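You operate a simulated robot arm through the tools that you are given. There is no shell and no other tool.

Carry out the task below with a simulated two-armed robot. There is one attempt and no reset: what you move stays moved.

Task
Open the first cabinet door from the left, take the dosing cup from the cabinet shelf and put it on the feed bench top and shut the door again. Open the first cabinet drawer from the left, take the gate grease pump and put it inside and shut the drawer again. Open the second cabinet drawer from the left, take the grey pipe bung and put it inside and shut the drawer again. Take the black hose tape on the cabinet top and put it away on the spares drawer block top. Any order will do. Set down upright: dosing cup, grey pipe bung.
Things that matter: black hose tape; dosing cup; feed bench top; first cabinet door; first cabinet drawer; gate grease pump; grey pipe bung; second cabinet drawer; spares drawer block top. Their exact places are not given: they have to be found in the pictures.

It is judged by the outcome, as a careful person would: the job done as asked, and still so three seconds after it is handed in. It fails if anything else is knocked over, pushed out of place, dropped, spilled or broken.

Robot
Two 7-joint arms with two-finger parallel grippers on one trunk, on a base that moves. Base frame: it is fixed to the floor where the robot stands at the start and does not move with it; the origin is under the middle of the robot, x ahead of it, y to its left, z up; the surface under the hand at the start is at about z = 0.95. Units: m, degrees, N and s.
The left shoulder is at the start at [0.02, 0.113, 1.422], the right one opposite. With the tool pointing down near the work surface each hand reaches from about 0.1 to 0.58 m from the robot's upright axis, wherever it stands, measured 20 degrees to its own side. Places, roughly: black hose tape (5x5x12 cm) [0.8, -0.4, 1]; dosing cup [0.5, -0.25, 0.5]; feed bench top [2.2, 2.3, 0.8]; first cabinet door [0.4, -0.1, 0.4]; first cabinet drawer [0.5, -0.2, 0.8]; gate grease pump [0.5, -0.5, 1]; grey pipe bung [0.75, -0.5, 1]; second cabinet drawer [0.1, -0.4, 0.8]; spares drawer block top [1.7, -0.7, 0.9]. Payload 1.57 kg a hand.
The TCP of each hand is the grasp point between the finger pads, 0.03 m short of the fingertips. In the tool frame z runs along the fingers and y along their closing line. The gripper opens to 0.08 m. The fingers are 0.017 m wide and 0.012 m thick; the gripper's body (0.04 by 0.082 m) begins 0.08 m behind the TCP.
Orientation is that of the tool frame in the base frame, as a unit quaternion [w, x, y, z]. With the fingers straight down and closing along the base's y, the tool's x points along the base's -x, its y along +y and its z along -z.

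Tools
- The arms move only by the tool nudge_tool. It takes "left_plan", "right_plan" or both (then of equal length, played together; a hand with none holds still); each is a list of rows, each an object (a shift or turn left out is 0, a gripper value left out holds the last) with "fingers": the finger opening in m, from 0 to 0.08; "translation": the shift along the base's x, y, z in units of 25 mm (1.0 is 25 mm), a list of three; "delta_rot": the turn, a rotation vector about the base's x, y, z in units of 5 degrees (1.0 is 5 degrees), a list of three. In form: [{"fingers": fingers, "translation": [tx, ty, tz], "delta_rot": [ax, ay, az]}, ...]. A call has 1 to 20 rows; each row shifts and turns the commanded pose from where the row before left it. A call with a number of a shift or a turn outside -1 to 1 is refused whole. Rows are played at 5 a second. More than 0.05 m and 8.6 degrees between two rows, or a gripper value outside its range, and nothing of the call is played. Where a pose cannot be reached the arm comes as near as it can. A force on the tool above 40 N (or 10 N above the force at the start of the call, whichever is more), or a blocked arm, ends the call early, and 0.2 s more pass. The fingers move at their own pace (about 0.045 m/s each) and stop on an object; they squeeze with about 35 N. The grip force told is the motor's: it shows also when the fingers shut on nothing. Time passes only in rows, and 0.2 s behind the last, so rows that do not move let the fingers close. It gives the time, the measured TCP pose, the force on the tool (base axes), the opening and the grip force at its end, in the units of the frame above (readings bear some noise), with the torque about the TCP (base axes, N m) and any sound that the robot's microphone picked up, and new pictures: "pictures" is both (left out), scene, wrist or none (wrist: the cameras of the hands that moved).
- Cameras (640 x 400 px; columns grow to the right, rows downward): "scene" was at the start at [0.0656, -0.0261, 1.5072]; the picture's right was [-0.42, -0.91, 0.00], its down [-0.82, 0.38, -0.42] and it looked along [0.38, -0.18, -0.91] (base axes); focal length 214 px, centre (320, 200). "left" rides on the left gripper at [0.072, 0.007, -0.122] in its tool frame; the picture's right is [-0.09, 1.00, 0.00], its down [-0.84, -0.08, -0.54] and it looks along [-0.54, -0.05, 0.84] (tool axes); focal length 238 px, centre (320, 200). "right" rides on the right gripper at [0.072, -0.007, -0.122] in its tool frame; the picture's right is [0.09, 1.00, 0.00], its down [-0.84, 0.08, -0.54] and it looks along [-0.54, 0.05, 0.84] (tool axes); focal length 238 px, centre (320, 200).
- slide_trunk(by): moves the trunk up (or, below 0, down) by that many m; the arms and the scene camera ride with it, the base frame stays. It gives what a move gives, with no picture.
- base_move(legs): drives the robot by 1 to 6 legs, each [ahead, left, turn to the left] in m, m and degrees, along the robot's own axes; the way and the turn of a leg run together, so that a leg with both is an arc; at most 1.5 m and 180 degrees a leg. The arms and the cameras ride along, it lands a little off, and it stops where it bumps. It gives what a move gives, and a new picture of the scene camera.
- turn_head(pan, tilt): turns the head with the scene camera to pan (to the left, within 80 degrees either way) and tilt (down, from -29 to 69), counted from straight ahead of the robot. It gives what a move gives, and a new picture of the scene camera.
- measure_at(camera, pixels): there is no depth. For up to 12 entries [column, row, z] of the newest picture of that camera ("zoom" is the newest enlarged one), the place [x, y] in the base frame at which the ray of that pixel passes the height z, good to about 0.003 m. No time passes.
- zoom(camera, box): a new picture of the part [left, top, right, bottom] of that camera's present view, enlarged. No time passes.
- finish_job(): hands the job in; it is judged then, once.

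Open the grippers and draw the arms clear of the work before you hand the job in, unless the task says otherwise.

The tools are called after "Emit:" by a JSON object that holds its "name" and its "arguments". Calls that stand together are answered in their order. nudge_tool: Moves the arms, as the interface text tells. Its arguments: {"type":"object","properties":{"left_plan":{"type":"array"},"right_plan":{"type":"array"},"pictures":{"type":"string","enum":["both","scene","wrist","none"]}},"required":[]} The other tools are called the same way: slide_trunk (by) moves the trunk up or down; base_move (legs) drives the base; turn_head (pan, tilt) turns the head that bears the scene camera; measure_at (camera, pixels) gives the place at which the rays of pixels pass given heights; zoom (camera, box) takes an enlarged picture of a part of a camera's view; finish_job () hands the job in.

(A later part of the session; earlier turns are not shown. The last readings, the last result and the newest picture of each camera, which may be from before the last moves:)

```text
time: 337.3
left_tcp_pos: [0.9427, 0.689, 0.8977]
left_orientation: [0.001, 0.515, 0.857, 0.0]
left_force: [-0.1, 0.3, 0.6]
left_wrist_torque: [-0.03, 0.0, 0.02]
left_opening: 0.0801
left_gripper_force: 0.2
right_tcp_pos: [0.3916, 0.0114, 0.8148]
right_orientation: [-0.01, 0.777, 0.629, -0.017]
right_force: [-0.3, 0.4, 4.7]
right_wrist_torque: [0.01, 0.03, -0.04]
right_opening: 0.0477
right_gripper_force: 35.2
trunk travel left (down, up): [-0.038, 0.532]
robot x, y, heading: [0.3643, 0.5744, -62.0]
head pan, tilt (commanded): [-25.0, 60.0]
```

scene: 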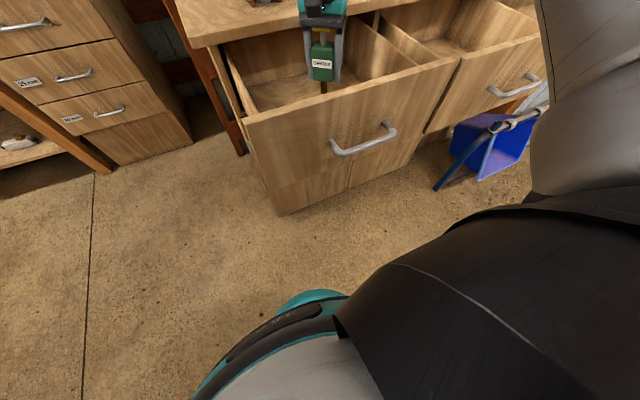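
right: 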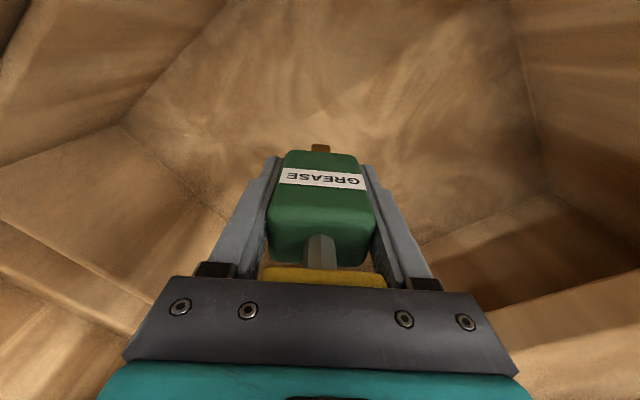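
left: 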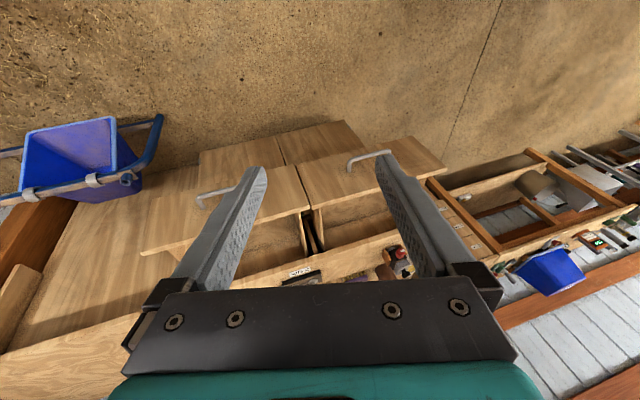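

The force turned from -3 N to +5 N: the nozzle touches the drawer bottom (z≈0.755). I open the fingers.

Emit:
{"name": "nudge_tool", "arguments": {"right_plan": [{"fingers": 0.055}, {"fingers": 0.065}, {"fingers": 0.08}, {"fingers": 0.08}, {"fingers": 0.08}], "pictures": "both"}}

Emit:
{"name": "zoom", "arguments": {"camera": "scene", "box": [240, 0, 400, 120]}}

```text
time: 338.5
left_tcp_pos: [0.9429, 0.6886, 0.8973]
left_orientation: [0.001, 0.514, 0.858, -0.001]
left_force: [0.2, 1.0, -0.7]
left_wrist_torque: [0.0, -0.02, 0.01]
left_opening: 0.0801
left_gripper_force: 0.1
right_tcp_pos: [0.3913, 0.012, 0.8133]
right_orientation: [-0.012, 0.777, 0.629, -0.018]
right_force: [-1.2, 0.3, 0.3]
right_wrist_torque: [-0.03, -0.01, 0.04]
right_opening: 0.08
right_gripper_force: 0.0
trunk travel left (down, up): [-0.038, 0.532]
robot x, y, heading: [0.369, 0.5768, -62.0]
head pan, tilt (commanded): [-25.0, 60.0]
```

scene: 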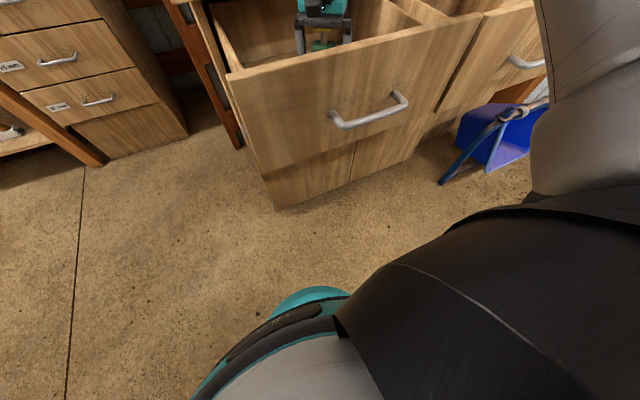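
right: 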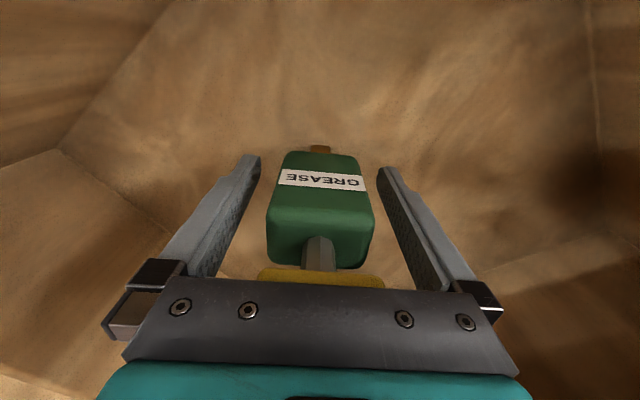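

```text
3.33 times, centred on (320, 60) of scene
```

zoom: 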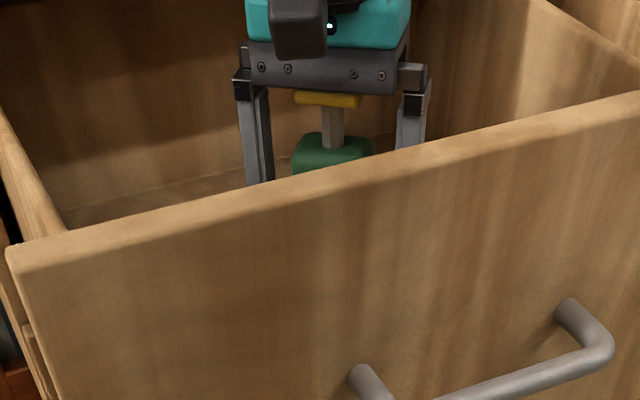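

The pump stands free inside drawer 1. I raise the trunk to bring the hand out, then back off to push the drawer shut from outside.

Emit:
{"name": "slide_trunk", "arguments": {"by": 0.3}}

Emit:
{"name": "base_move", "arguments": {"legs": [[-0.3, 0, 0]]}}

Emit:
{"name": "zoom", "arguments": {"camera": "scene", "box": [220, 40, 460, 220]}}

```text
time: 341.5
left_tcp_pos: [0.9428, 0.6876, 1.1966]
left_orientation: [0.001, 0.515, 0.857, 0.0]
left_force: [-0.4, -0.7, 0.3]
left_wrist_torque: [0.04, -0.01, -0.01]
left_opening: 0.0799
left_gripper_force: 0.1
right_tcp_pos: [0.3918, 0.0128, 1.1119]
right_orientation: [-0.011, 0.777, 0.629, -0.017]
right_force: [-0.6, -0.2, -0.6]
right_wrist_torque: [0.0, -0.04, -0.02]
right_opening: 0.0802
right_gripper_force: 0.1
trunk travel left (down, up): [-0.338, 0.232]
robot x, y, heading: [0.3688, 0.5746, -61.9]
head pan, tilt (commanded): [-25.0, 60.0]
```

```text
time: 343.6
left_tcp_pos: [0.8007, 0.9569, 1.1977]
left_orientation: [0.0, 0.513, 0.858, -0.001]
left_force: [-0.5, 0.8, 0.3]
left_wrist_torque: [-0.05, -0.02, -0.02]
left_opening: 0.08
left_gripper_force: 0.1
right_tcp_pos: [0.2512, 0.2775, 1.1131]
right_orientation: [-0.01, 0.777, 0.63, -0.016]
right_force: [0.5, -0.5, -0.4]
right_wrist_torque: [-0.03, -0.01, -0.01]
right_opening: 0.0798
right_gripper_force: 0.0
trunk travel left (down, up): [-0.338, 0.232]
robot x, y, heading: [0.2246, 0.8391, -62.0]
head pan, tilt (commanded): [-25.0, 60.0]
```

scene: 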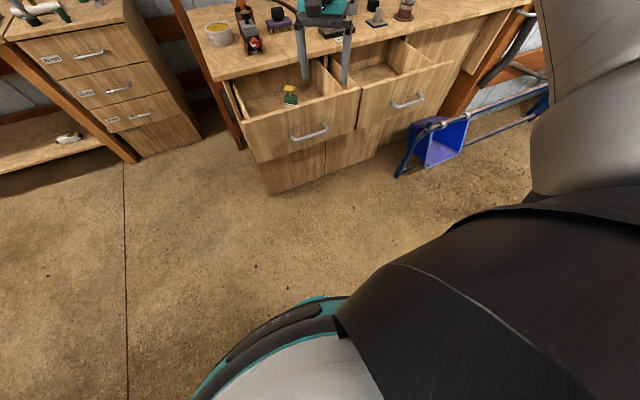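

```text
2.22 times, centred on (340, 130) of scene
```

zoom: 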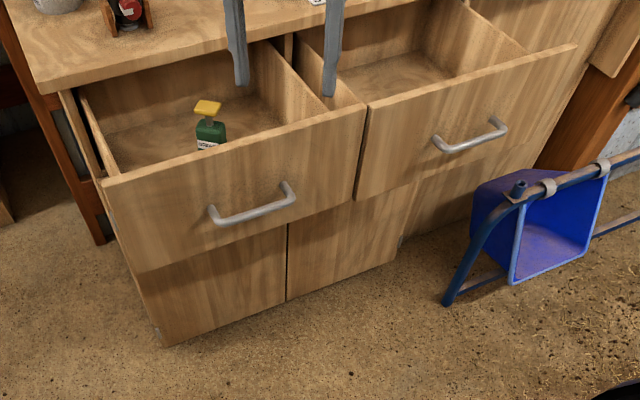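

The pump is in drawer 1. Next the bung: I raise the trunk, drive back to the cabinet's left side and turn to heading about -102°.

Emit:
{"name": "slide_trunk", "arguments": {"by": 0.23}}

Emit:
{"name": "base_move", "arguments": {"legs": [[0.446, 0.405, 0], [0, 0, -40.3]]}}

```text
time: 346.0
left_tcp_pos: [0.8013, 0.9545, 1.4276]
left_orientation: [0.001, 0.513, 0.858, 0.0]
left_force: [-0.7, 0.0, -0.6]
left_wrist_torque: [-0.03, 0.0, 0.03]
left_opening: 0.0799
left_gripper_force: 0.0
right_tcp_pos: [0.2514, 0.2778, 1.3434]
right_orientation: [-0.011, 0.776, 0.631, -0.017]
right_force: [-0.1, 0.1, 0.3]
right_wrist_torque: [0.02, -0.01, -0.04]
right_opening: 0.08
right_gripper_force: 0.0
trunk travel left (down, up): [-0.568, 0.002]
robot x, y, heading: [0.2275, 0.8398, -61.8]
head pan, tilt (commanded): [-25.0, 60.0]
```

```text
time: 351.3
left_tcp_pos: [1.302, 0.3442, 1.4274]
left_orientation: [0.001, 0.776, 0.631, 0.0]
left_force: [-0.1, -0.4, 0.2]
left_wrist_torque: [-0.02, -0.01, -0.03]
left_opening: 0.0802
left_gripper_force: 0.0
right_tcp_pos: [0.4468, 0.1778, 1.3434]
right_orientation: [-0.016, 0.945, 0.327, -0.012]
right_force: [0.2, -0.1, 0.4]
right_wrist_torque: [0.01, -0.01, -0.01]
right_opening: 0.0799
right_gripper_force: 0.0
trunk travel left (down, up): [-0.568, 0.002]
robot x, y, heading: [0.7858, 0.6228, -101.8]
head pan, tilt (commanded): [-25.0, 60.0]
```

scene: 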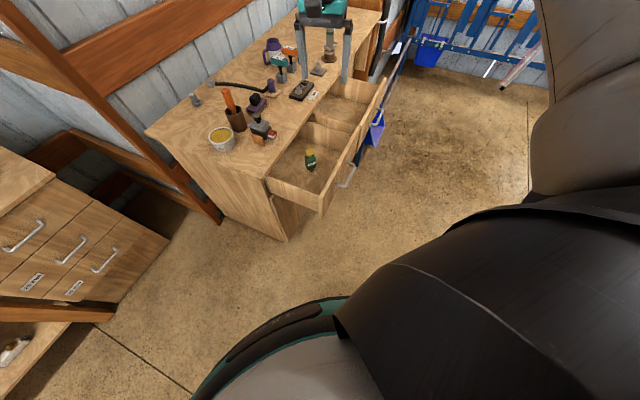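

The pump is seen standing in drawer 1. The hand must move by (0.22,-0.68) to reach the bung; I drive most of it and look.

Emit:
{"name": "base_move", "arguments": {"legs": [[0.59, 0.34, 0]]}}

Emit:
{"name": "nudge_tool", "arguments": {"right_plan": [{"fingers": 0.08}], "pictures": "wrist"}}

```text
time: 355.0
left_tcp_pos: [1.5191, -0.2962, 1.428]
left_orientation: [0.0, 0.772, 0.635, -0.001]
left_force: [0.3, -0.2, 0.1]
left_wrist_torque: [-0.01, 0.0, 0.04]
left_opening: 0.08
left_gripper_force: 0.0
right_tcp_pos: [0.6664, -0.4742, 1.3435]
right_orientation: [-0.017, 0.943, 0.333, -0.013]
right_force: [-0.5, 0.5, 0.2]
right_wrist_torque: [-0.02, 0.01, 0.05]
right_opening: 0.0798
right_gripper_force: 0.1
trunk travel left (down, up): [-0.568, 0.002]
robot x, y, heading: [1.0032, -0.0207, -101.1]
head pan, tilt (commanded): [-25.0, 60.0]
```

scene: 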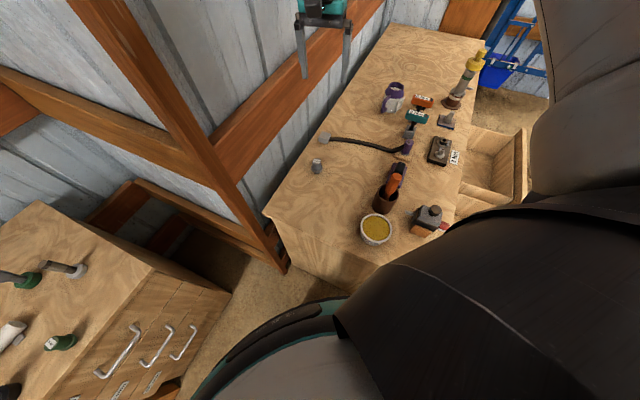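

```text
time: 355.4
left_tcp_pos: [1.5202, -0.2962, 1.4278]
left_orientation: [0.0, 0.772, 0.636, 0.0]
left_force: [-0.4, 0.5, 0.0]
left_wrist_torque: [0.01, -0.01, 0.03]
left_opening: 0.08
left_gripper_force: 0.1
right_tcp_pos: [0.6647, -0.4742, 1.3434]
right_orientation: [-0.015, 0.943, 0.332, -0.011]
right_force: [0.2, -1.0, -1.1]
right_wrist_torque: [0.0, 0.0, -0.02]
right_opening: 0.0802
right_gripper_force: 0.2
trunk travel left (down, up): [-0.568, 0.002]
robot x, y, heading: [1.0052, -0.0209, -101.0]
head pan, tilt (commanded): [-25.0, 60.0]
```

right: 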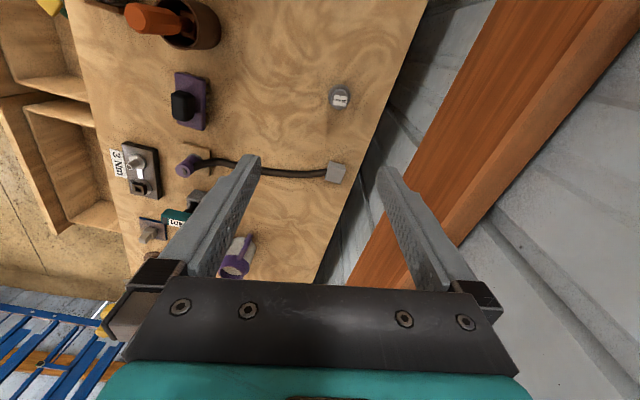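

The bung is at (340,98). I measure it in a zoomed view and also check how far the wall beam's front edge is from the hand.

Emit:
{"name": "zoom", "arguments": {"camera": "right", "box": [280, 40, 440, 160]}}

Emit:
{"name": "measure_at", "arguments": {"camera": "right", "pixels": [[338, 96, 0.96], [341, 101, 1.0], [430, 130, 1.2], [430, 130, 1.06], [395, 180, 1.2], [395, 180, 1.06], [400, 75, 0.95], [370, 150, 0.95]]}}

```text
3.33 times, centred on (360, 100) of right
```

zoom: 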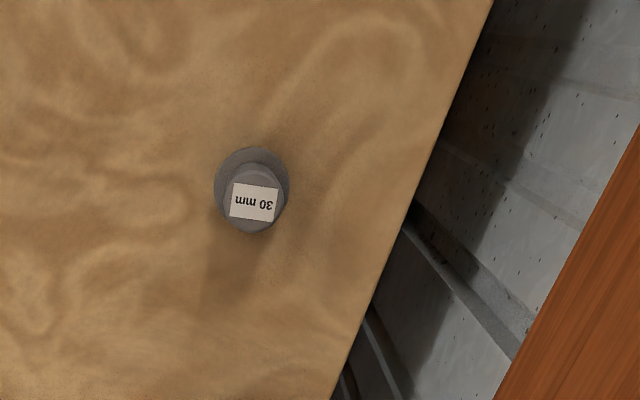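

```text
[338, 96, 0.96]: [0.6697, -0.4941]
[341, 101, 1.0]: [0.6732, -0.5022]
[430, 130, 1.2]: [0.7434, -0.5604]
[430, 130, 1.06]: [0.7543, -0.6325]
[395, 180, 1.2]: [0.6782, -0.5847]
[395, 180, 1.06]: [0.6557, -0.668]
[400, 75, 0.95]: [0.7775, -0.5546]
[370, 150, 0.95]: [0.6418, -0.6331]
```

The bung's centre is (0.672,-0.496), height about 6 cm, and the beam is ~0.1 m behind the fingers. I nudge the base 2 cm forward and 1 cm left and lower the trunk part-way.

Emit:
{"name": "base_move", "arguments": {"legs": [[0.02, 0.011, 0]]}}

Emit:
{"name": "slide_trunk", "arguments": {"by": -0.24}}

Emit:
{"name": "nudge_tool", "arguments": {"right_plan": [{"fingers": 0.08}], "pictures": "both"}}

```text
time: 356.2
left_tcp_pos: [1.5266, -0.3174, 1.427]
left_orientation: [0.0, 0.772, 0.636, -0.001]
left_force: [-0.4, 0.4, 1.1]
left_wrist_torque: [0.03, 0.02, -0.03]
left_opening: 0.0801
left_gripper_force: 0.0
right_tcp_pos: [0.673, -0.4945, 1.3435]
right_orientation: [-0.016, 0.943, 0.332, -0.013]
right_force: [-0.1, -0.2, 0.1]
right_wrist_torque: [0.0, 0.0, -0.05]
right_opening: 0.08
right_gripper_force: 0.0
trunk travel left (down, up): [-0.568, 0.002]
robot x, y, heading: [1.0061, -0.0429, -101.2]
head pan, tilt (commanded): [-25.0, 60.0]
```

scene: 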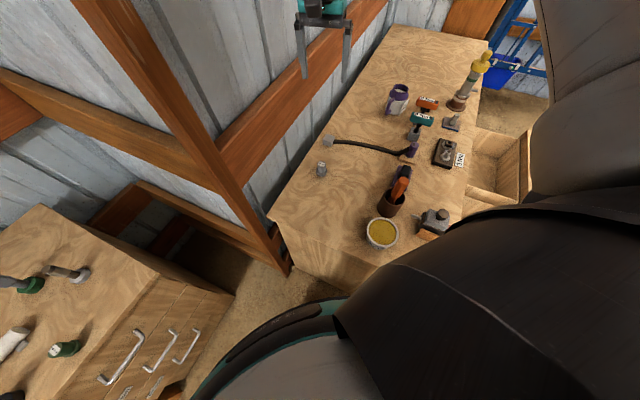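

```text
time: 358.7
left_tcp_pos: [1.5276, -0.3185, 1.1884]
left_orientation: [0.0, 0.772, 0.636, 0.0]
left_force: [0.5, -0.1, 0.2]
left_wrist_torque: [0.01, -0.01, 0.0]
left_opening: 0.0801
left_gripper_force: 0.0
right_tcp_pos: [0.6733, -0.4956, 1.1026]
right_orientation: [-0.015, 0.943, 0.333, -0.012]
right_force: [-0.1, -0.2, 0.7]
right_wrist_torque: [0.0, -0.02, -0.01]
right_opening: 0.0801
right_gripper_force: 0.0
trunk travel left (down, up): [-0.328, 0.242]
robot x, y, heading: [1.007, -0.0409, -101.2]
head pan, tilt (commanded): [-25.0, 60.0]
```

```text
time: 359.1
left_tcp_pos: [1.5279, -0.3185, 1.1872]
left_orientation: [0.0, 0.772, 0.636, -0.001]
left_force: [-0.1, 0.7, -0.1]
left_wrist_torque: [0.0, 0.02, -0.03]
left_opening: 0.0803
left_gripper_force: 0.1
right_tcp_pos: [0.6734, -0.4947, 1.1028]
right_orientation: [-0.016, 0.943, 0.333, -0.013]
right_force: [-0.4, 0.0, -0.2]
right_wrist_torque: [0.01, -0.03, 0.03]
right_opening: 0.0797
right_gripper_force: 0.0
trunk travel left (down, up): [-0.328, 0.242]
robot x, y, heading: [1.0107, -0.0425, -101.1]
head pan, tilt (commanded): [-25.0, 60.0]
```

scene: 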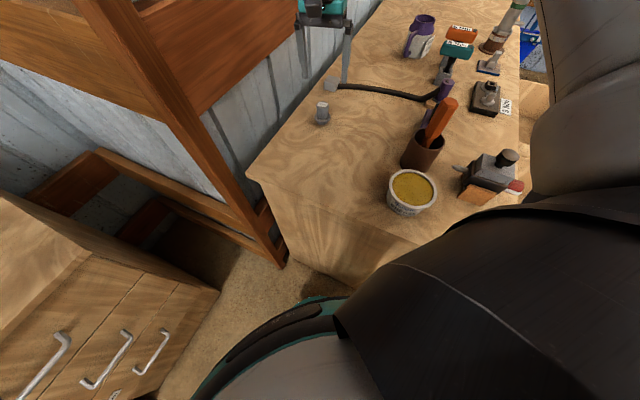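
right: 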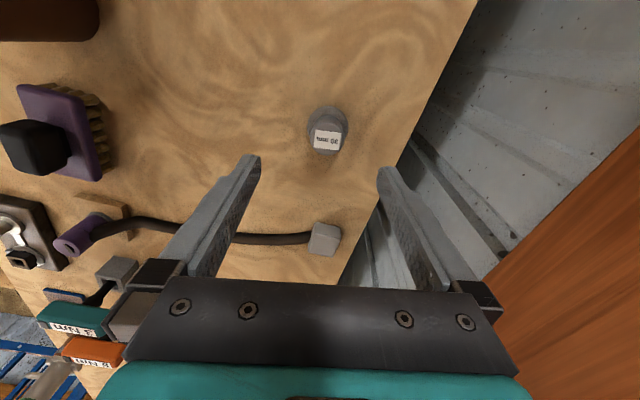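

The bung sits at (327,133) between the finger columns. I verify its position from this nearer picture.

Emit:
{"name": "measure_at", "arguments": {"camera": "right", "pixels": [[327, 139, 1.01], [327, 125, 0.96], [327, 139, 1.0], [309, 128, 0.96], [347, 127, 0.96]]}}

Emit:
{"name": "zoom", "arguments": {"camera": "right", "box": [270, 80, 390, 170]}}

```text
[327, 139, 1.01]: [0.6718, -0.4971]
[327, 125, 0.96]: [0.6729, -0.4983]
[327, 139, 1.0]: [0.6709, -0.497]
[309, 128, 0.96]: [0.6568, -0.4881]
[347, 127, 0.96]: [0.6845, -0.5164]
```

```text
4.44 times, centred on (330, 125) of right
```

zoom: 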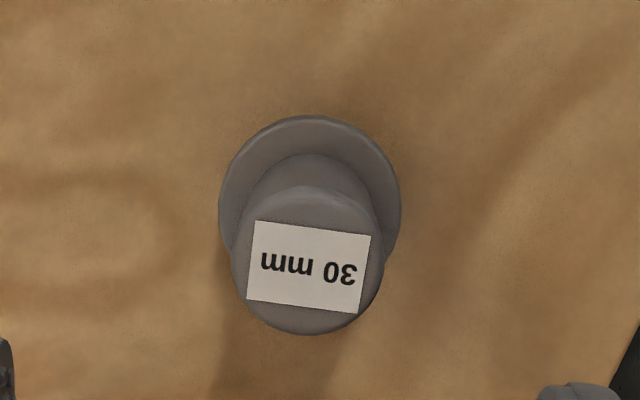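

Bung centre (0.672,-0.4975) – the hand is within 3 mm. I lower 0.11 m to TCP z≈0.992 and close.

Emit:
{"name": "slide_trunk", "arguments": {"by": -0.11}}

Emit:
{"name": "nudge_tool", "arguments": {"right_plan": [{"fingers": 0.05}, {"fingers": 0.0}, {"fingers": 0.0}, {"fingers": 0.0}, {"fingers": 0.0}, {"fingers": 0.0}], "pictures": "both"}}

```text
time: 360.5
left_tcp_pos: [1.5273, -0.3177, 1.0775]
left_orientation: [0.001, 0.771, 0.636, -0.001]
left_force: [0.0, -0.3, -0.3]
left_wrist_torque: [0.0, 0.03, 0.02]
left_opening: 0.0798
left_gripper_force: 0.1
right_tcp_pos: [0.6721, -0.4956, 0.9924]
right_orientation: [-0.016, 0.943, 0.333, -0.013]
right_force: [0.2, 0.3, -0.3]
right_wrist_torque: [0.04, -0.02, 0.0]
right_opening: 0.0802
right_gripper_force: 0.1
trunk travel left (down, up): [-0.218, 0.352]
robot x, y, heading: [1.0083, -0.0417, -101.1]
head pan, tilt (commanded): [-25.0, 60.0]
```

```text
time: 361.9
left_tcp_pos: [1.5273, -0.3183, 1.0774]
left_orientation: [0.0, 0.772, 0.636, 0.0]
left_force: [-0.8, -0.6, 0.1]
left_wrist_torque: [0.02, 0.0, -0.02]
left_opening: 0.0802
left_gripper_force: 0.0
right_tcp_pos: [0.6729, -0.4954, 0.9937]
right_orientation: [-0.016, 0.943, 0.333, -0.012]
right_force: [-0.5, -0.8, 1.3]
right_wrist_torque: [-0.02, -0.02, 0.01]
right_opening: 0.0424
right_gripper_force: 34.5
trunk travel left (down, up): [-0.218, 0.352]
robot x, y, heading: [1.0107, -0.0431, -101.1]
head pan, tilt (commanded): [-25.0, 60.0]
```

scene: 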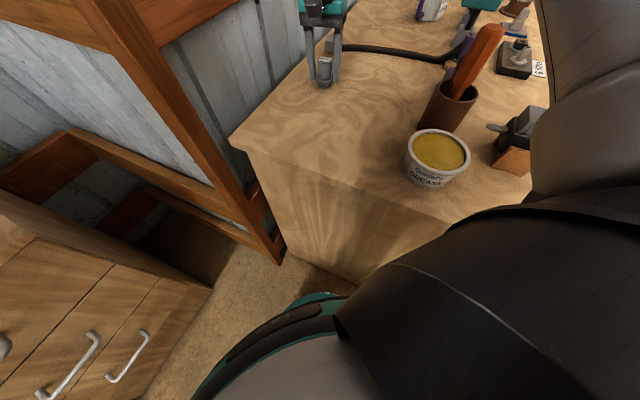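
right: 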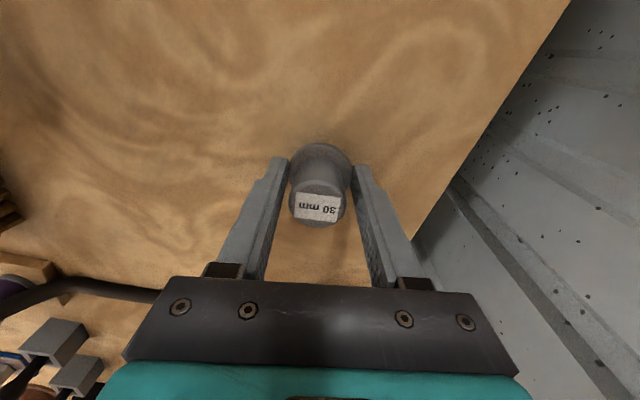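

The fingers hold the bung (opening 0.042). I lift it with the trunk and check it in the wrist view.

Emit:
{"name": "slide_trunk", "arguments": {"by": 0.1}}

Emit:
{"name": "nudge_tool", "arguments": {"right_plan": [{"translation": [0, 0, 0]}], "pictures": "wrist"}}

```text
time: 363.3
left_tcp_pos: [1.5267, -0.318, 1.1764]
left_orientation: [0.0, 0.771, 0.636, 0.0]
left_force: [-0.7, -1.0, -0.4]
left_wrist_torque: [0.04, -0.03, 0.0]
left_opening: 0.0799
left_gripper_force: 0.1
right_tcp_pos: [0.6736, -0.4956, 1.093]
right_orientation: [-0.015, 0.943, 0.333, -0.011]
right_force: [-0.3, 0.2, -0.2]
right_wrist_torque: [0.0, 0.0, 0.01]
right_opening: 0.0422
right_gripper_force: 34.7
trunk travel left (down, up): [-0.318, 0.252]
robot x, y, heading: [1.0085, -0.0474, -101.0]
head pan, tilt (commanded): [-25.0, 60.0]
```

```text
time: 363.7
left_tcp_pos: [1.5268, -0.319, 1.1769]
left_orientation: [0.0, 0.771, 0.636, -0.001]
left_force: [-0.2, -0.4, -0.4]
left_wrist_torque: [0.02, 0.03, 0.01]
left_opening: 0.0799
left_gripper_force: 0.1
right_tcp_pos: [0.673, -0.4966, 1.0933]
right_orientation: [-0.016, 0.943, 0.333, -0.011]
right_force: [-0.8, 0.6, 0.0]
right_wrist_torque: [0.02, -0.03, 0.0]
right_opening: 0.0424
right_gripper_force: 35.2
trunk travel left (down, up): [-0.318, 0.252]
robot x, y, heading: [1.0087, -0.045, -101.2]
head pan, tilt (commanded): [-25.0, 60.0]
```

right: 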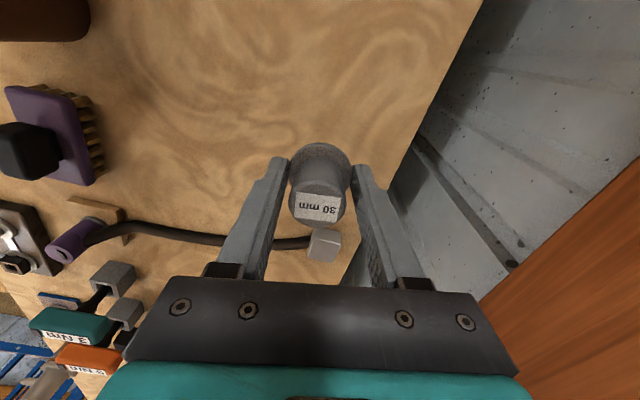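

The bung is firmly held, upright. I raise the trunk, withdraw, and drive round to the front of drawer 2.

Emit:
{"name": "slide_trunk", "arguments": {"by": 0.25}}

Emit:
{"name": "base_move", "arguments": {"legs": [[-0.61, -0.351, 0], [0, 0, 39], [-0.25, 0, 0], [0, -0.82, 0]]}}

```text
time: 366.2
left_tcp_pos: [1.5257, -0.3173, 1.4282]
left_orientation: [0.0, 0.772, 0.636, 0.0]
left_force: [0.0, 0.2, -1.1]
left_wrist_torque: [0.02, 0.04, 0.0]
left_opening: 0.08
left_gripper_force: 0.1
right_tcp_pos: [0.6723, -0.4959, 1.3431]
right_orientation: [-0.016, 0.943, 0.333, -0.012]
right_force: [-0.9, 0.0, -0.2]
right_wrist_torque: [0.0, 0.0, -0.05]
right_opening: 0.0422
right_gripper_force: 34.7
trunk travel left (down, up): [-0.568, 0.002]
robot x, y, heading: [1.0091, -0.0417, -101.2]
head pan, tilt (commanded): [-25.0, 60.0]
```

```text
time: 377.3
left_tcp_pos: [0.5195, 0.5663, 1.4266]
left_orientation: [0.0, 0.508, 0.862, -0.001]
left_force: [0.4, 0.0, 0.4]
left_wrist_torque: [0.03, -0.05, 0.0]
left_opening: 0.08
left_gripper_force: 0.0
right_tcp_pos: [-0.0228, -0.1173, 1.3429]
right_orientation: [-0.01, 0.773, 0.634, -0.016]
right_force: [0.9, 0.3, 0.7]
right_wrist_torque: [0.04, -0.04, 0.03]
right_opening: 0.0421
right_gripper_force: 35.0
trunk travel left (down, up): [-0.568, 0.002]
robot x, y, heading: [-0.0565, 0.4496, -61.3]
head pan, tilt (commanded): [-25.0, 60.0]
```

scene: 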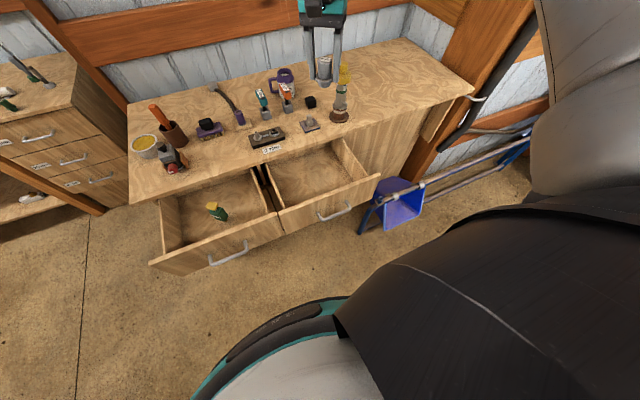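

The hand is above drawer 2 at d≈0.16. I drive 7 cm forward and lower the trunk into the drawer, checking neighbours.

Emit:
{"name": "measure_at", "arguments": {"camera": "scene", "pixels": [[310, 131, 0.95], [282, 148, 0.95], [340, 122, 0.95], [330, 183, 0.92], [270, 205, 0.92], [262, 165, 0.92]]}}

Emit:
{"name": "base_move", "arguments": {"legs": [[0.07, 0.0, -1.0]]}}

Emit:
{"name": "slide_trunk", "arguments": {"by": -0.36}}

Emit:
{"name": "nudge_tool", "arguments": {"right_plan": [{"translation": [0, 0, 0]}], "pictures": "both"}}

```text
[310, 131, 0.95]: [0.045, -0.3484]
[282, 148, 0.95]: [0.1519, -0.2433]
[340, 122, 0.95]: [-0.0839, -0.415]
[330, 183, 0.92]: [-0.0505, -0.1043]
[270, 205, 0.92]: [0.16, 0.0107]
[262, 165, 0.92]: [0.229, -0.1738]
```

```text
time: 378.3
left_tcp_pos: [0.5528, 0.4952, 1.4262]
left_orientation: [-0.001, 0.516, 0.857, 0.0]
left_force: [0.4, -0.8, 1.1]
left_wrist_torque: [0.05, 0.0, 0.03]
left_opening: 0.0801
left_gripper_force: 0.0
right_tcp_pos: [-0.0006, -0.1778, 1.3432]
right_orientation: [-0.011, 0.778, 0.628, -0.016]
right_force: [-0.5, 0.3, -1.3]
right_wrist_torque: [0.06, 0.0, -0.01]
right_opening: 0.0423
right_gripper_force: 35.3
trunk travel left (down, up): [-0.568, 0.002]
robot x, y, heading: [-0.0231, 0.3844, -62.2]
head pan, tilt (commanded): [-25.0, 60.0]
```

scene: 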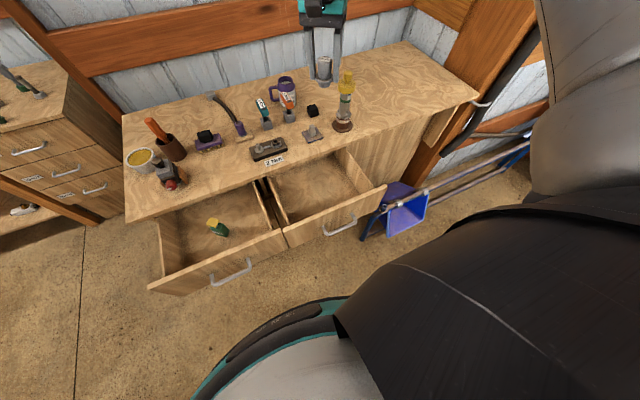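

```text
time: 381.8
left_tcp_pos: [0.5518, 0.4968, 1.0666]
left_orientation: [0.0, 0.516, 0.857, 0.0]
left_force: [0.1, 0.6, 0.0]
left_wrist_torque: [0.02, -0.01, 0.04]
left_opening: 0.0801
left_gripper_force: 0.1
right_tcp_pos: [-0.0003, -0.1769, 0.9832]
right_orientation: [-0.01, 0.778, 0.627, -0.017]
right_force: [0.1, -0.3, -0.3]
right_wrist_torque: [0.01, -0.02, -0.02]
right_opening: 0.0423
right_gripper_force: 35.2
trunk travel left (down, up): [-0.208, 0.362]
robot x, y, heading: [-0.0241, 0.3865, -62.1]
head pan, tilt (commanded): [-25.0, 60.0]
```

```text
time: 382.2
left_tcp_pos: [0.5526, 0.4966, 1.0669]
left_orientation: [0.0, 0.515, 0.857, 0.0]
left_force: [0.4, 0.4, -0.2]
left_wrist_torque: [-0.02, -0.01, 0.02]
left_opening: 0.0798
left_gripper_force: 0.0
right_tcp_pos: [-0.0006, -0.1769, 0.9833]
right_orientation: [-0.01, 0.778, 0.628, -0.016]
right_force: [0.1, 0.6, 0.0]
right_wrist_torque: [-0.01, 0.0, -0.03]
right_opening: 0.0425
right_gripper_force: 35.3
trunk travel left (down, up): [-0.208, 0.362]
robot x, y, heading: [-0.0245, 0.388, -62.1]
head pan, tilt (commanded): [-25.0, 60.0]
```

scene: 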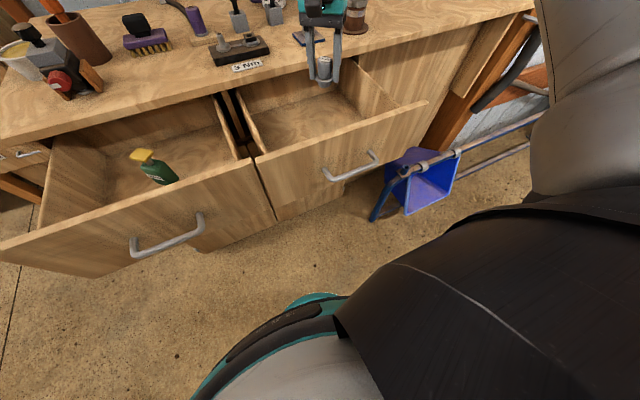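
right: 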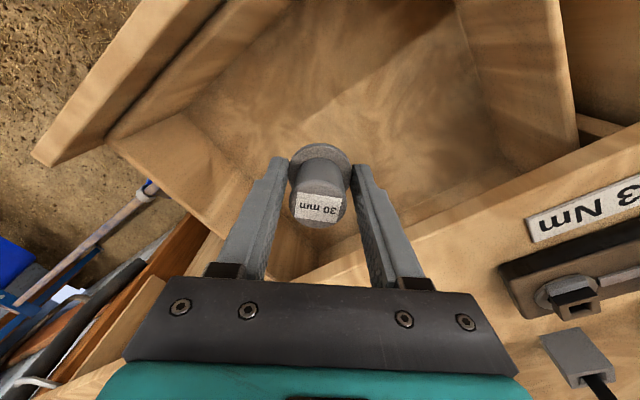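

The bung is inside drawer 2's outline. I lower 0.15 m more, then in small steps until contact.

Emit:
{"name": "slide_trunk", "arguments": {"by": -0.15}}

Emit:
{"name": "slide_trunk", "arguments": {"by": -0.02}}

Emit:
{"name": "nudge_tool", "arguments": {"right_plan": [{"translation": [0, 0, 0]}], "pictures": "both"}}

```text
time: 384.0
left_tcp_pos: [0.5531, 0.4964, 0.9168]
left_orientation: [0.0, 0.517, 0.856, 0.0]
left_force: [-0.5, 0.5, -0.6]
left_wrist_torque: [0.02, -0.01, 0.03]
left_opening: 0.0799
left_gripper_force: 0.0
right_tcp_pos: [0.0001, -0.1771, 0.8332]
right_orientation: [-0.01, 0.778, 0.628, -0.016]
right_force: [0.0, 1.2, -1.0]
right_wrist_torque: [0.01, 0.04, 0.02]
right_opening: 0.0423
right_gripper_force: 34.7
trunk travel left (down, up): [-0.058, 0.512]
robot x, y, heading: [-0.0217, 0.3875, -62.5]
head pan, tilt (commanded): [-25.0, 60.0]
```

```text
time: 384.6
left_tcp_pos: [0.552, 0.497, 0.898]
left_orientation: [0.0, 0.516, 0.857, -0.001]
left_force: [-0.6, -0.4, 0.4]
left_wrist_torque: [-0.01, 0.02, -0.02]
left_opening: 0.0801
left_gripper_force: 0.0
right_tcp_pos: [-0.0002, -0.1781, 0.8136]
right_orientation: [-0.01, 0.778, 0.628, -0.016]
right_force: [1.0, -0.5, -0.8]
right_wrist_torque: [-0.01, -0.02, 0.01]
right_opening: 0.0424
right_gripper_force: 34.9
trunk travel left (down, up): [-0.038, 0.532]
robot x, y, heading: [-0.0217, 0.3899, -62.3]
head pan, tilt (commanded): [-25.0, 60.0]
```

```text
time: 385.0
left_tcp_pos: [0.5524, 0.4977, 0.8971]
left_orientation: [0.001, 0.516, 0.857, 0.0]
left_force: [-0.2, 0.9, 0.0]
left_wrist_torque: [0.02, -0.01, 0.03]
left_opening: 0.0802
left_gripper_force: 0.0
right_tcp_pos: [-0.0001, -0.1772, 0.8127]
right_orientation: [-0.01, 0.778, 0.628, -0.016]
right_force: [0.1, -0.8, 0.0]
right_wrist_torque: [-0.03, 0.0, -0.01]
right_opening: 0.0422
right_gripper_force: 34.9
trunk travel left (down, up): [-0.038, 0.532]
robot x, y, heading: [-0.0241, 0.3846, -62.4]
head pan, tilt (commanded): [-25.0, 60.0]
```

scene: 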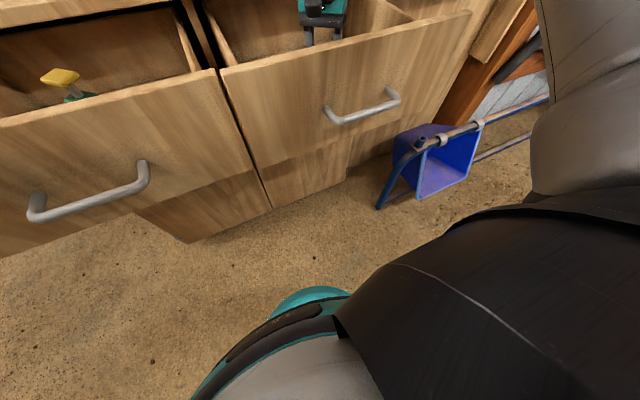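
right: 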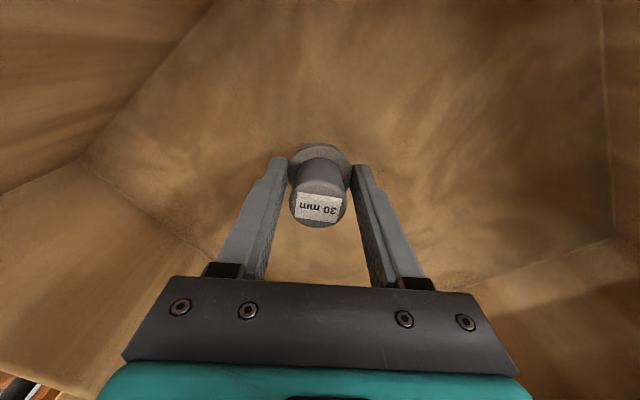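

No contact yet at 0.813. I lower in 6–8 mm steps.

Emit:
{"name": "slide_trunk", "arguments": {"by": -0.008}}

Emit:
{"name": "slide_trunk", "arguments": {"by": -0.006}}

```text
time: 385.6
left_tcp_pos: [0.5522, 0.4971, 0.8887]
left_orientation: [0.0, 0.515, 0.857, 0.0]
left_force: [0.4, -0.2, 0.2]
left_wrist_torque: [-0.01, -0.01, 0.02]
left_opening: 0.0797
left_gripper_force: 0.2
right_tcp_pos: [-0.001, -0.1768, 0.8054]
right_orientation: [-0.01, 0.778, 0.628, -0.016]
right_force: [0.5, -0.1, -0.4]
right_wrist_torque: [-0.01, 0.02, 0.01]
right_opening: 0.0423
right_gripper_force: 34.9
trunk travel left (down, up): [-0.03, 0.54]
robot x, y, heading: [-0.0216, 0.3863, -62.3]
head pan, tilt (commanded): [-25.0, 60.0]
```

```text
time: 386.2
left_tcp_pos: [0.5533, 0.497, 0.8833]
left_orientation: [0.0, 0.515, 0.857, 0.0]
left_force: [1.0, -0.3, 0.1]
left_wrist_torque: [-0.01, -0.01, -0.02]
left_opening: 0.0801
left_gripper_force: 0.1
right_tcp_pos: [-0.0014, -0.1777, 0.7996]
right_orientation: [-0.01, 0.778, 0.628, -0.017]
right_force: [0.4, -0.3, -0.6]
right_wrist_torque: [0.02, 0.03, -0.01]
right_opening: 0.0422
right_gripper_force: 34.8
trunk travel left (down, up): [-0.024, 0.546]
robot x, y, heading: [-0.0282, 0.3888, -62.2]
head pan, tilt (commanded): [-25.0, 60.0]
```

Emit:
{"name": "slide_trunk", "arguments": {"by": -0.005}}

Emit:
{"name": "nudge_tool", "arguments": {"right_plan": [{"translation": [0, 0, 0]}], "pictures": "wrist"}}

```text
time: 386.7
left_tcp_pos: [0.5528, 0.4978, 0.8776]
left_orientation: [0.0, 0.516, 0.857, -0.001]
left_force: [0.6, -0.3, -0.3]
left_wrist_torque: [-0.01, -0.03, -0.02]
left_opening: 0.0798
left_gripper_force: 0.1
right_tcp_pos: [-0.0019, -0.1762, 0.7968]
right_orientation: [-0.008, 0.779, 0.627, -0.016]
right_force: [-1.9, -0.2, 14.8]
right_wrist_torque: [0.03, 0.05, 0.0]
right_opening: 0.0424
right_gripper_force: 35.2
trunk travel left (down, up): [-0.019, 0.551]
robot x, y, heading: [-0.0216, 0.3892, -62.2]
head pan, tilt (commanded): [-25.0, 60.0]
```

```text
time: 387.1
left_tcp_pos: [0.5526, 0.4987, 0.8782]
left_orientation: [0.0, 0.516, 0.856, 0.0]
left_force: [0.2, 0.2, 0.0]
left_wrist_torque: [0.0, -0.01, 0.03]
left_opening: 0.08
left_gripper_force: 0.0
right_tcp_pos: [-0.0003, -0.178, 0.7974]
right_orientation: [-0.008, 0.779, 0.627, -0.016]
right_force: [-3.4, -2.0, 22.1]
right_wrist_torque: [-0.08, 0.11, 0.02]
right_opening: 0.0422
right_gripper_force: 34.7
trunk travel left (down, up): [-0.019, 0.551]
robot x, y, heading: [-0.0225, 0.3857, -62.2]
head pan, tilt (commanded): [-25.0, 60.0]
```

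right: 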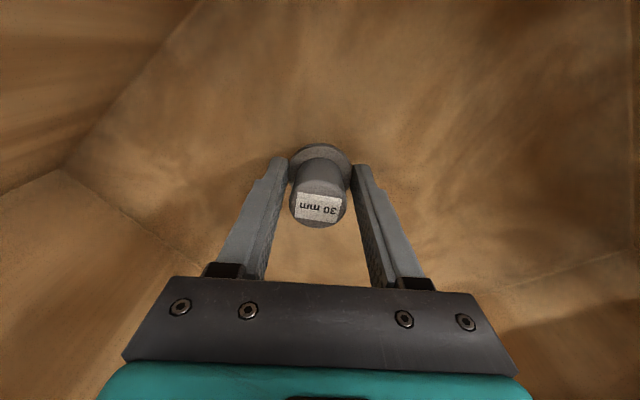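

Contact (15–22 N). The bung stands on the drawer bottom; I open the fingers.

Emit:
{"name": "nudge_tool", "arguments": {"right_plan": [{"fingers": 0.05}, {"fingers": 0.06}, {"fingers": 0.08}, {"fingers": 0.08}], "pictures": "wrist"}}

Emit:
{"name": "slide_trunk", "arguments": {"by": 0.2}}

Emit:
{"name": "nudge_tool", "arguments": {"right_plan": [{"translation": [0, 0, 0]}], "pictures": "both"}}

```text
time: 388.1
left_tcp_pos: [0.553, 0.4971, 0.8785]
left_orientation: [0.0, 0.515, 0.857, -0.001]
left_force: [-0.1, -0.6, -0.1]
left_wrist_torque: [-0.03, -0.02, -0.01]
left_opening: 0.0801
left_gripper_force: 0.0
right_tcp_pos: [-0.0009, -0.1765, 0.7939]
right_orientation: [-0.011, 0.778, 0.628, -0.017]
right_force: [-0.1, 0.7, -0.7]
right_wrist_torque: [0.0, 0.01, -0.02]
right_opening: 0.08
right_gripper_force: 0.0
trunk travel left (down, up): [-0.019, 0.551]
robot x, y, heading: [-0.0203, 0.3838, -62.1]
head pan, tilt (commanded): [-25.0, 60.0]
```

right: 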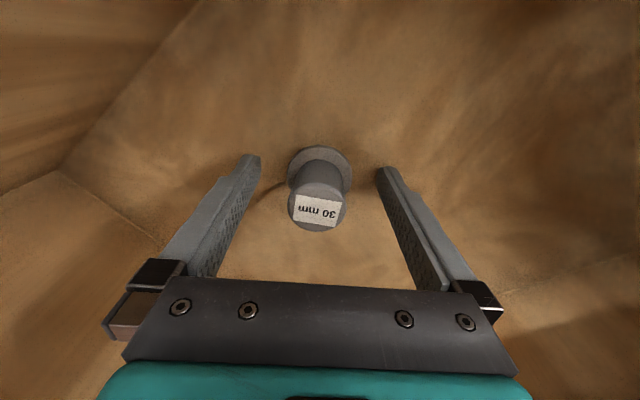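

```text
time: 390.3
left_tcp_pos: [0.5528, 0.496, 1.0784]
left_orientation: [0.001, 0.516, 0.857, -0.001]
left_force: [-0.2, 0.2, 0.8]
left_wrist_torque: [-0.01, -0.03, -0.04]
left_opening: 0.0799
left_gripper_force: 0.0
right_tcp_pos: [-0.0015, -0.1764, 0.9942]
right_orientation: [-0.011, 0.778, 0.628, -0.017]
right_force: [1.5, -0.6, 0.1]
right_wrist_torque: [-0.05, 0.0, 0.0]
right_opening: 0.0803
right_gripper_force: 0.0
trunk travel left (down, up): [-0.219, 0.351]
robot x, y, heading: [-0.0182, 0.391, -62.4]
head pan, tilt (commanded): [-25.0, 60.0]
```

```text
time: 390.7
left_tcp_pos: [0.5526, 0.4966, 1.0777]
left_orientation: [0.002, 0.516, 0.857, -0.001]
left_force: [-0.8, -0.2, -0.6]
left_wrist_torque: [-0.01, 0.0, 0.03]
left_opening: 0.0799
left_gripper_force: 0.0
right_tcp_pos: [-0.0014, -0.1763, 0.9938]
right_orientation: [-0.012, 0.778, 0.628, -0.017]
right_force: [-0.8, 0.6, -0.1]
right_wrist_torque: [0.0, 0.03, 0.02]
right_opening: 0.0799
right_gripper_force: 0.0
trunk travel left (down, up): [-0.219, 0.351]
robot x, y, heading: [-0.0233, 0.3886, -62.1]
head pan, tilt (commanded): [-25.0, 60.0]
```

scene: 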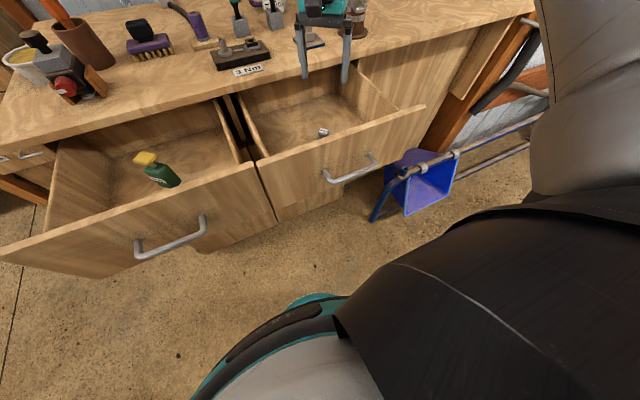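
right: 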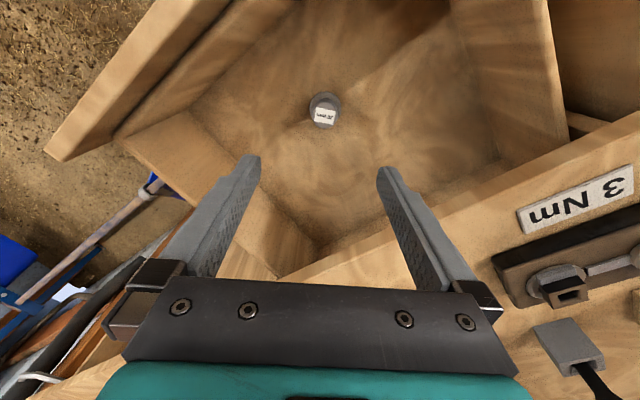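

The bung stands upright in drawer 2. Now I close the drawers gently: I draw the right hand out in front of drawer 2's handle, turning it back to neutral yaw and closing its fingers.

Emit:
{"name": "nudge_tool", "arguments": {"right_plan": [{"fingers": 0.0, "translation": [-0.38, 0.73, 0], "delta_rot": [0, 0, 0.8]}, {"translation": [-0.38, 0.73, 0], "delta_rot": [0, 0, 0.8]}, {"translation": [-0.38, 0.73, 0], "delta_rot": [0, 0, 0.8]}, {"translation": [-0.38, 0.73, 0], "delta_rot": [0, 0, 0.8]}, {"translation": [-0.38, 0.73, 0], "delta_rot": [0, 0, 0.8]}, {"translation": [-0.38, 0.73, 0], "delta_rot": [0, 0, 0.8]}, {"translation": [-0.38, 0.73, 0], "delta_rot": [0, 0, 0.8]}, {"translation": [-0.38, 0.73, 0], "delta_rot": [0, 0, 0.8]}, {"translation": [-0.38, 0.73, 0], "delta_rot": [0, 0, 0.8]}, {"translation": [-0.38, 0.73, 0], "delta_rot": [0, 0, 0.8]}]}}

```text
time: 392.9
left_tcp_pos: [0.5525, 0.4976, 1.079]
left_orientation: [0.001, 0.516, 0.857, 0.001]
left_force: [0.1, 0.1, -0.8]
left_wrist_torque: [0.0, 0.0, 0.0]
left_opening: 0.0799
left_gripper_force: 0.0
right_tcp_pos: [-0.0973, 0.0032, 0.9933]
right_orientation: [-0.004, 0.516, 0.857, -0.02]
right_force: [0.3, 0.7, 0.3]
right_wrist_torque: [0.01, -0.03, 0.0]
right_opening: 0.0
right_gripper_force: 21.3
trunk travel left (down, up): [-0.219, 0.351]
robot x, y, heading: [-0.0229, 0.3903, -62.2]
head pan, tilt (commanded): [-25.0, 60.0]
```

scene: 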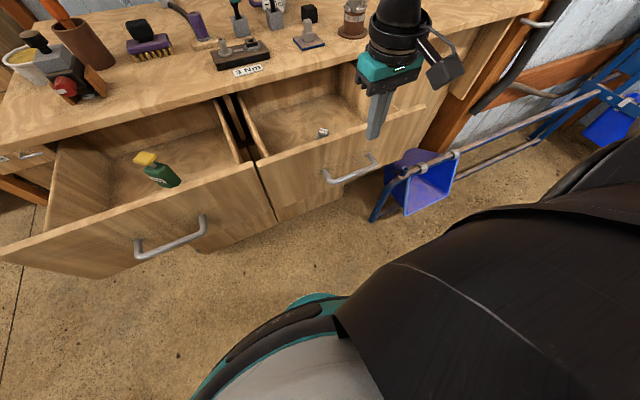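
right: 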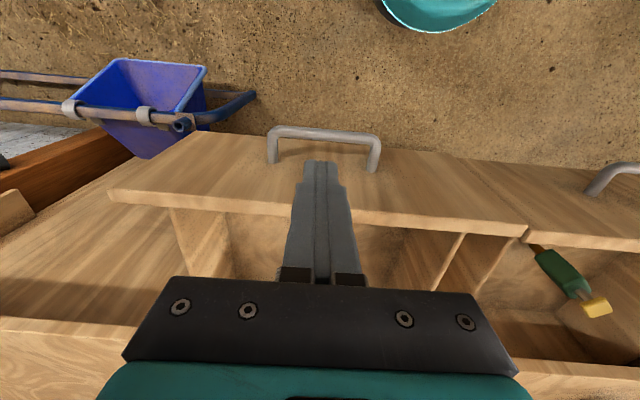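

I move 3 cm further out so the fingers come down in front of the bar, then lower to handle height.

Emit:
{"name": "nudge_tool", "arguments": {"right_plan": [{"translation": [-0.3, 0.57, 0]}, {"translation": [-0.3, 0.57, 0]}], "pictures": "none"}}

Emit:
{"name": "slide_trunk", "arguments": {"by": -0.16}}

Emit:
{"name": "nudge_tool", "arguments": {"right_plan": [{"translation": [0, 0, 0]}], "pictures": "both"}}

```text
time: 393.5
left_tcp_pos: [0.5524, 0.4968, 1.0782]
left_orientation: [0.001, 0.516, 0.857, 0.0]
left_force: [1.2, 0.1, 1.1]
left_wrist_torque: [0.02, 0.03, 0.01]
left_opening: 0.0798
left_gripper_force: 0.1
right_tcp_pos: [-0.1114, 0.0332, 0.993]
right_orientation: [-0.004, 0.517, 0.856, -0.019]
right_force: [-0.1, 0.4, 1.0]
right_wrist_torque: [-0.01, 0.01, 0.03]
right_opening: 0.0001
right_gripper_force: 21.2
trunk travel left (down, up): [-0.219, 0.351]
robot x, y, heading: [-0.0223, 0.3871, -62.2]
head pan, tilt (commanded): [-25.0, 60.0]
```

```text
time: 395.3
left_tcp_pos: [0.5528, 0.4972, 0.918]
left_orientation: [0.0, 0.516, 0.857, 0.0]
left_force: [0.2, 0.0, -0.1]
left_wrist_torque: [-0.01, 0.01, 0.0]
left_opening: 0.0802
left_gripper_force: 0.0
right_tcp_pos: [-0.1116, 0.0322, 0.8345]
right_orientation: [-0.004, 0.517, 0.856, -0.019]
right_force: [0.1, 0.0, 0.0]
right_wrist_torque: [-0.01, 0.01, -0.01]
right_opening: 0.0001
right_gripper_force: 21.7
trunk travel left (down, up): [-0.059, 0.511]
robot x, y, heading: [-0.0235, 0.3868, -62.3]
head pan, tilt (commanded): [-25.0, 60.0]
```

```text
time: 395.7
left_tcp_pos: [0.5522, 0.4975, 0.9189]
left_orientation: [0.001, 0.516, 0.857, 0.0]
left_force: [0.6, -0.3, 0.0]
left_wrist_torque: [0.01, -0.01, 0.01]
left_opening: 0.08
left_gripper_force: 0.0
right_tcp_pos: [-0.1123, 0.0332, 0.8337]
right_orientation: [-0.005, 0.517, 0.856, -0.018]
right_force: [-0.4, -0.1, 0.5]
right_wrist_torque: [-0.01, -0.02, -0.02]
right_opening: 0.0
right_gripper_force: 21.5
trunk travel left (down, up): [-0.059, 0.511]
robot x, y, heading: [-0.0244, 0.3914, -62.1]
head pan, tilt (commanded): [-25.0, 60.0]
```

scene: 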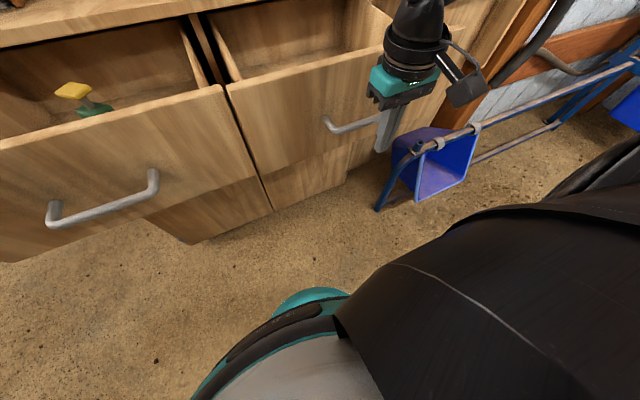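
right: 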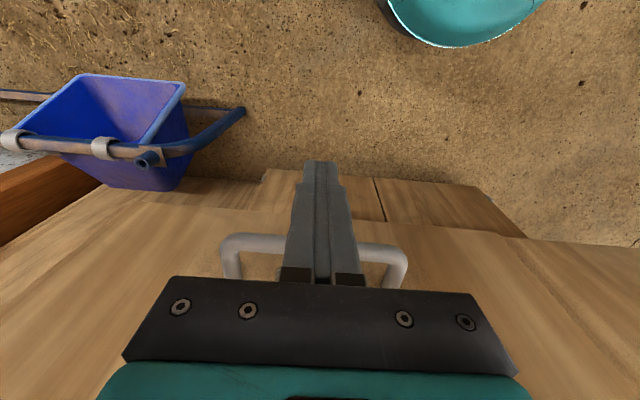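

The fingers are in front of the bar. I push inward slowly (12.5 mm per row).

Emit:
{"name": "nudge_tool", "arguments": {"right_plan": [{"translation": [0.2324, -0.4427, 0]}, {"translation": [0.2324, -0.4427, 0]}, {"translation": [0.2324, -0.4427, 0]}, {"translation": [0.2324, -0.4427, 0]}, {"translation": [0.2324, -0.4427, 0]}, {"translation": [0.2324, -0.4427, 0]}, {"translation": [0.2324, -0.4427, 0]}, {"translation": [0.2324, -0.4427, 0]}, {"translation": [0.2324, -0.4427, 0]}, {"translation": [0.2324, -0.4427, 0]}, {"translation": [0.2324, -0.4427, 0]}, {"translation": [0.2324, -0.4427, 0]}]}}

```text
time: 398.3
left_tcp_pos: [0.5528, 0.4987, 0.9182]
left_orientation: [0.0, 0.516, 0.857, 0.0]
left_force: [0.3, 0.7, -0.5]
left_wrist_torque: [-0.01, -0.03, 0.04]
left_opening: 0.08
left_gripper_force: 0.0
right_tcp_pos: [-0.042, -0.1006, 0.8347]
right_orientation: [-0.003, 0.517, 0.856, -0.019]
right_force: [0.4, 0.2, 0.5]
right_wrist_torque: [0.01, -0.02, 0.01]
right_opening: 0.0
right_gripper_force: 21.2
trunk travel left (down, up): [-0.059, 0.511]
robot x, y, heading: [-0.0211, 0.3834, -62.2]
head pan, tilt (commanded): [-25.0, 60.0]
```

scene: 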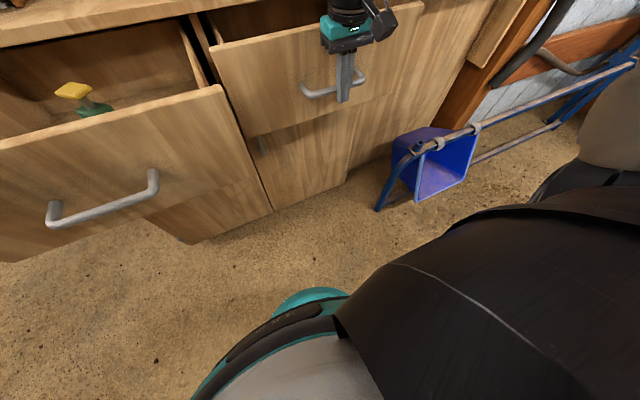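
right: 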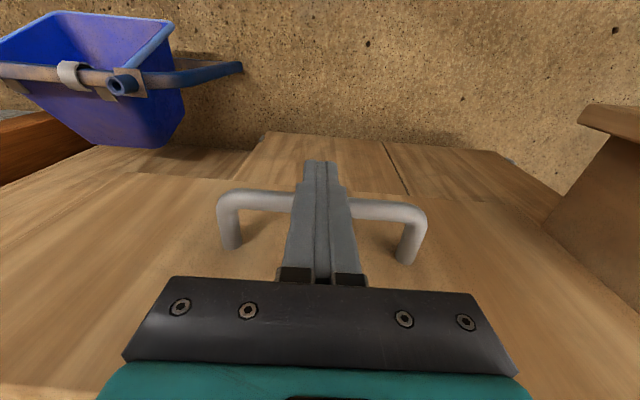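

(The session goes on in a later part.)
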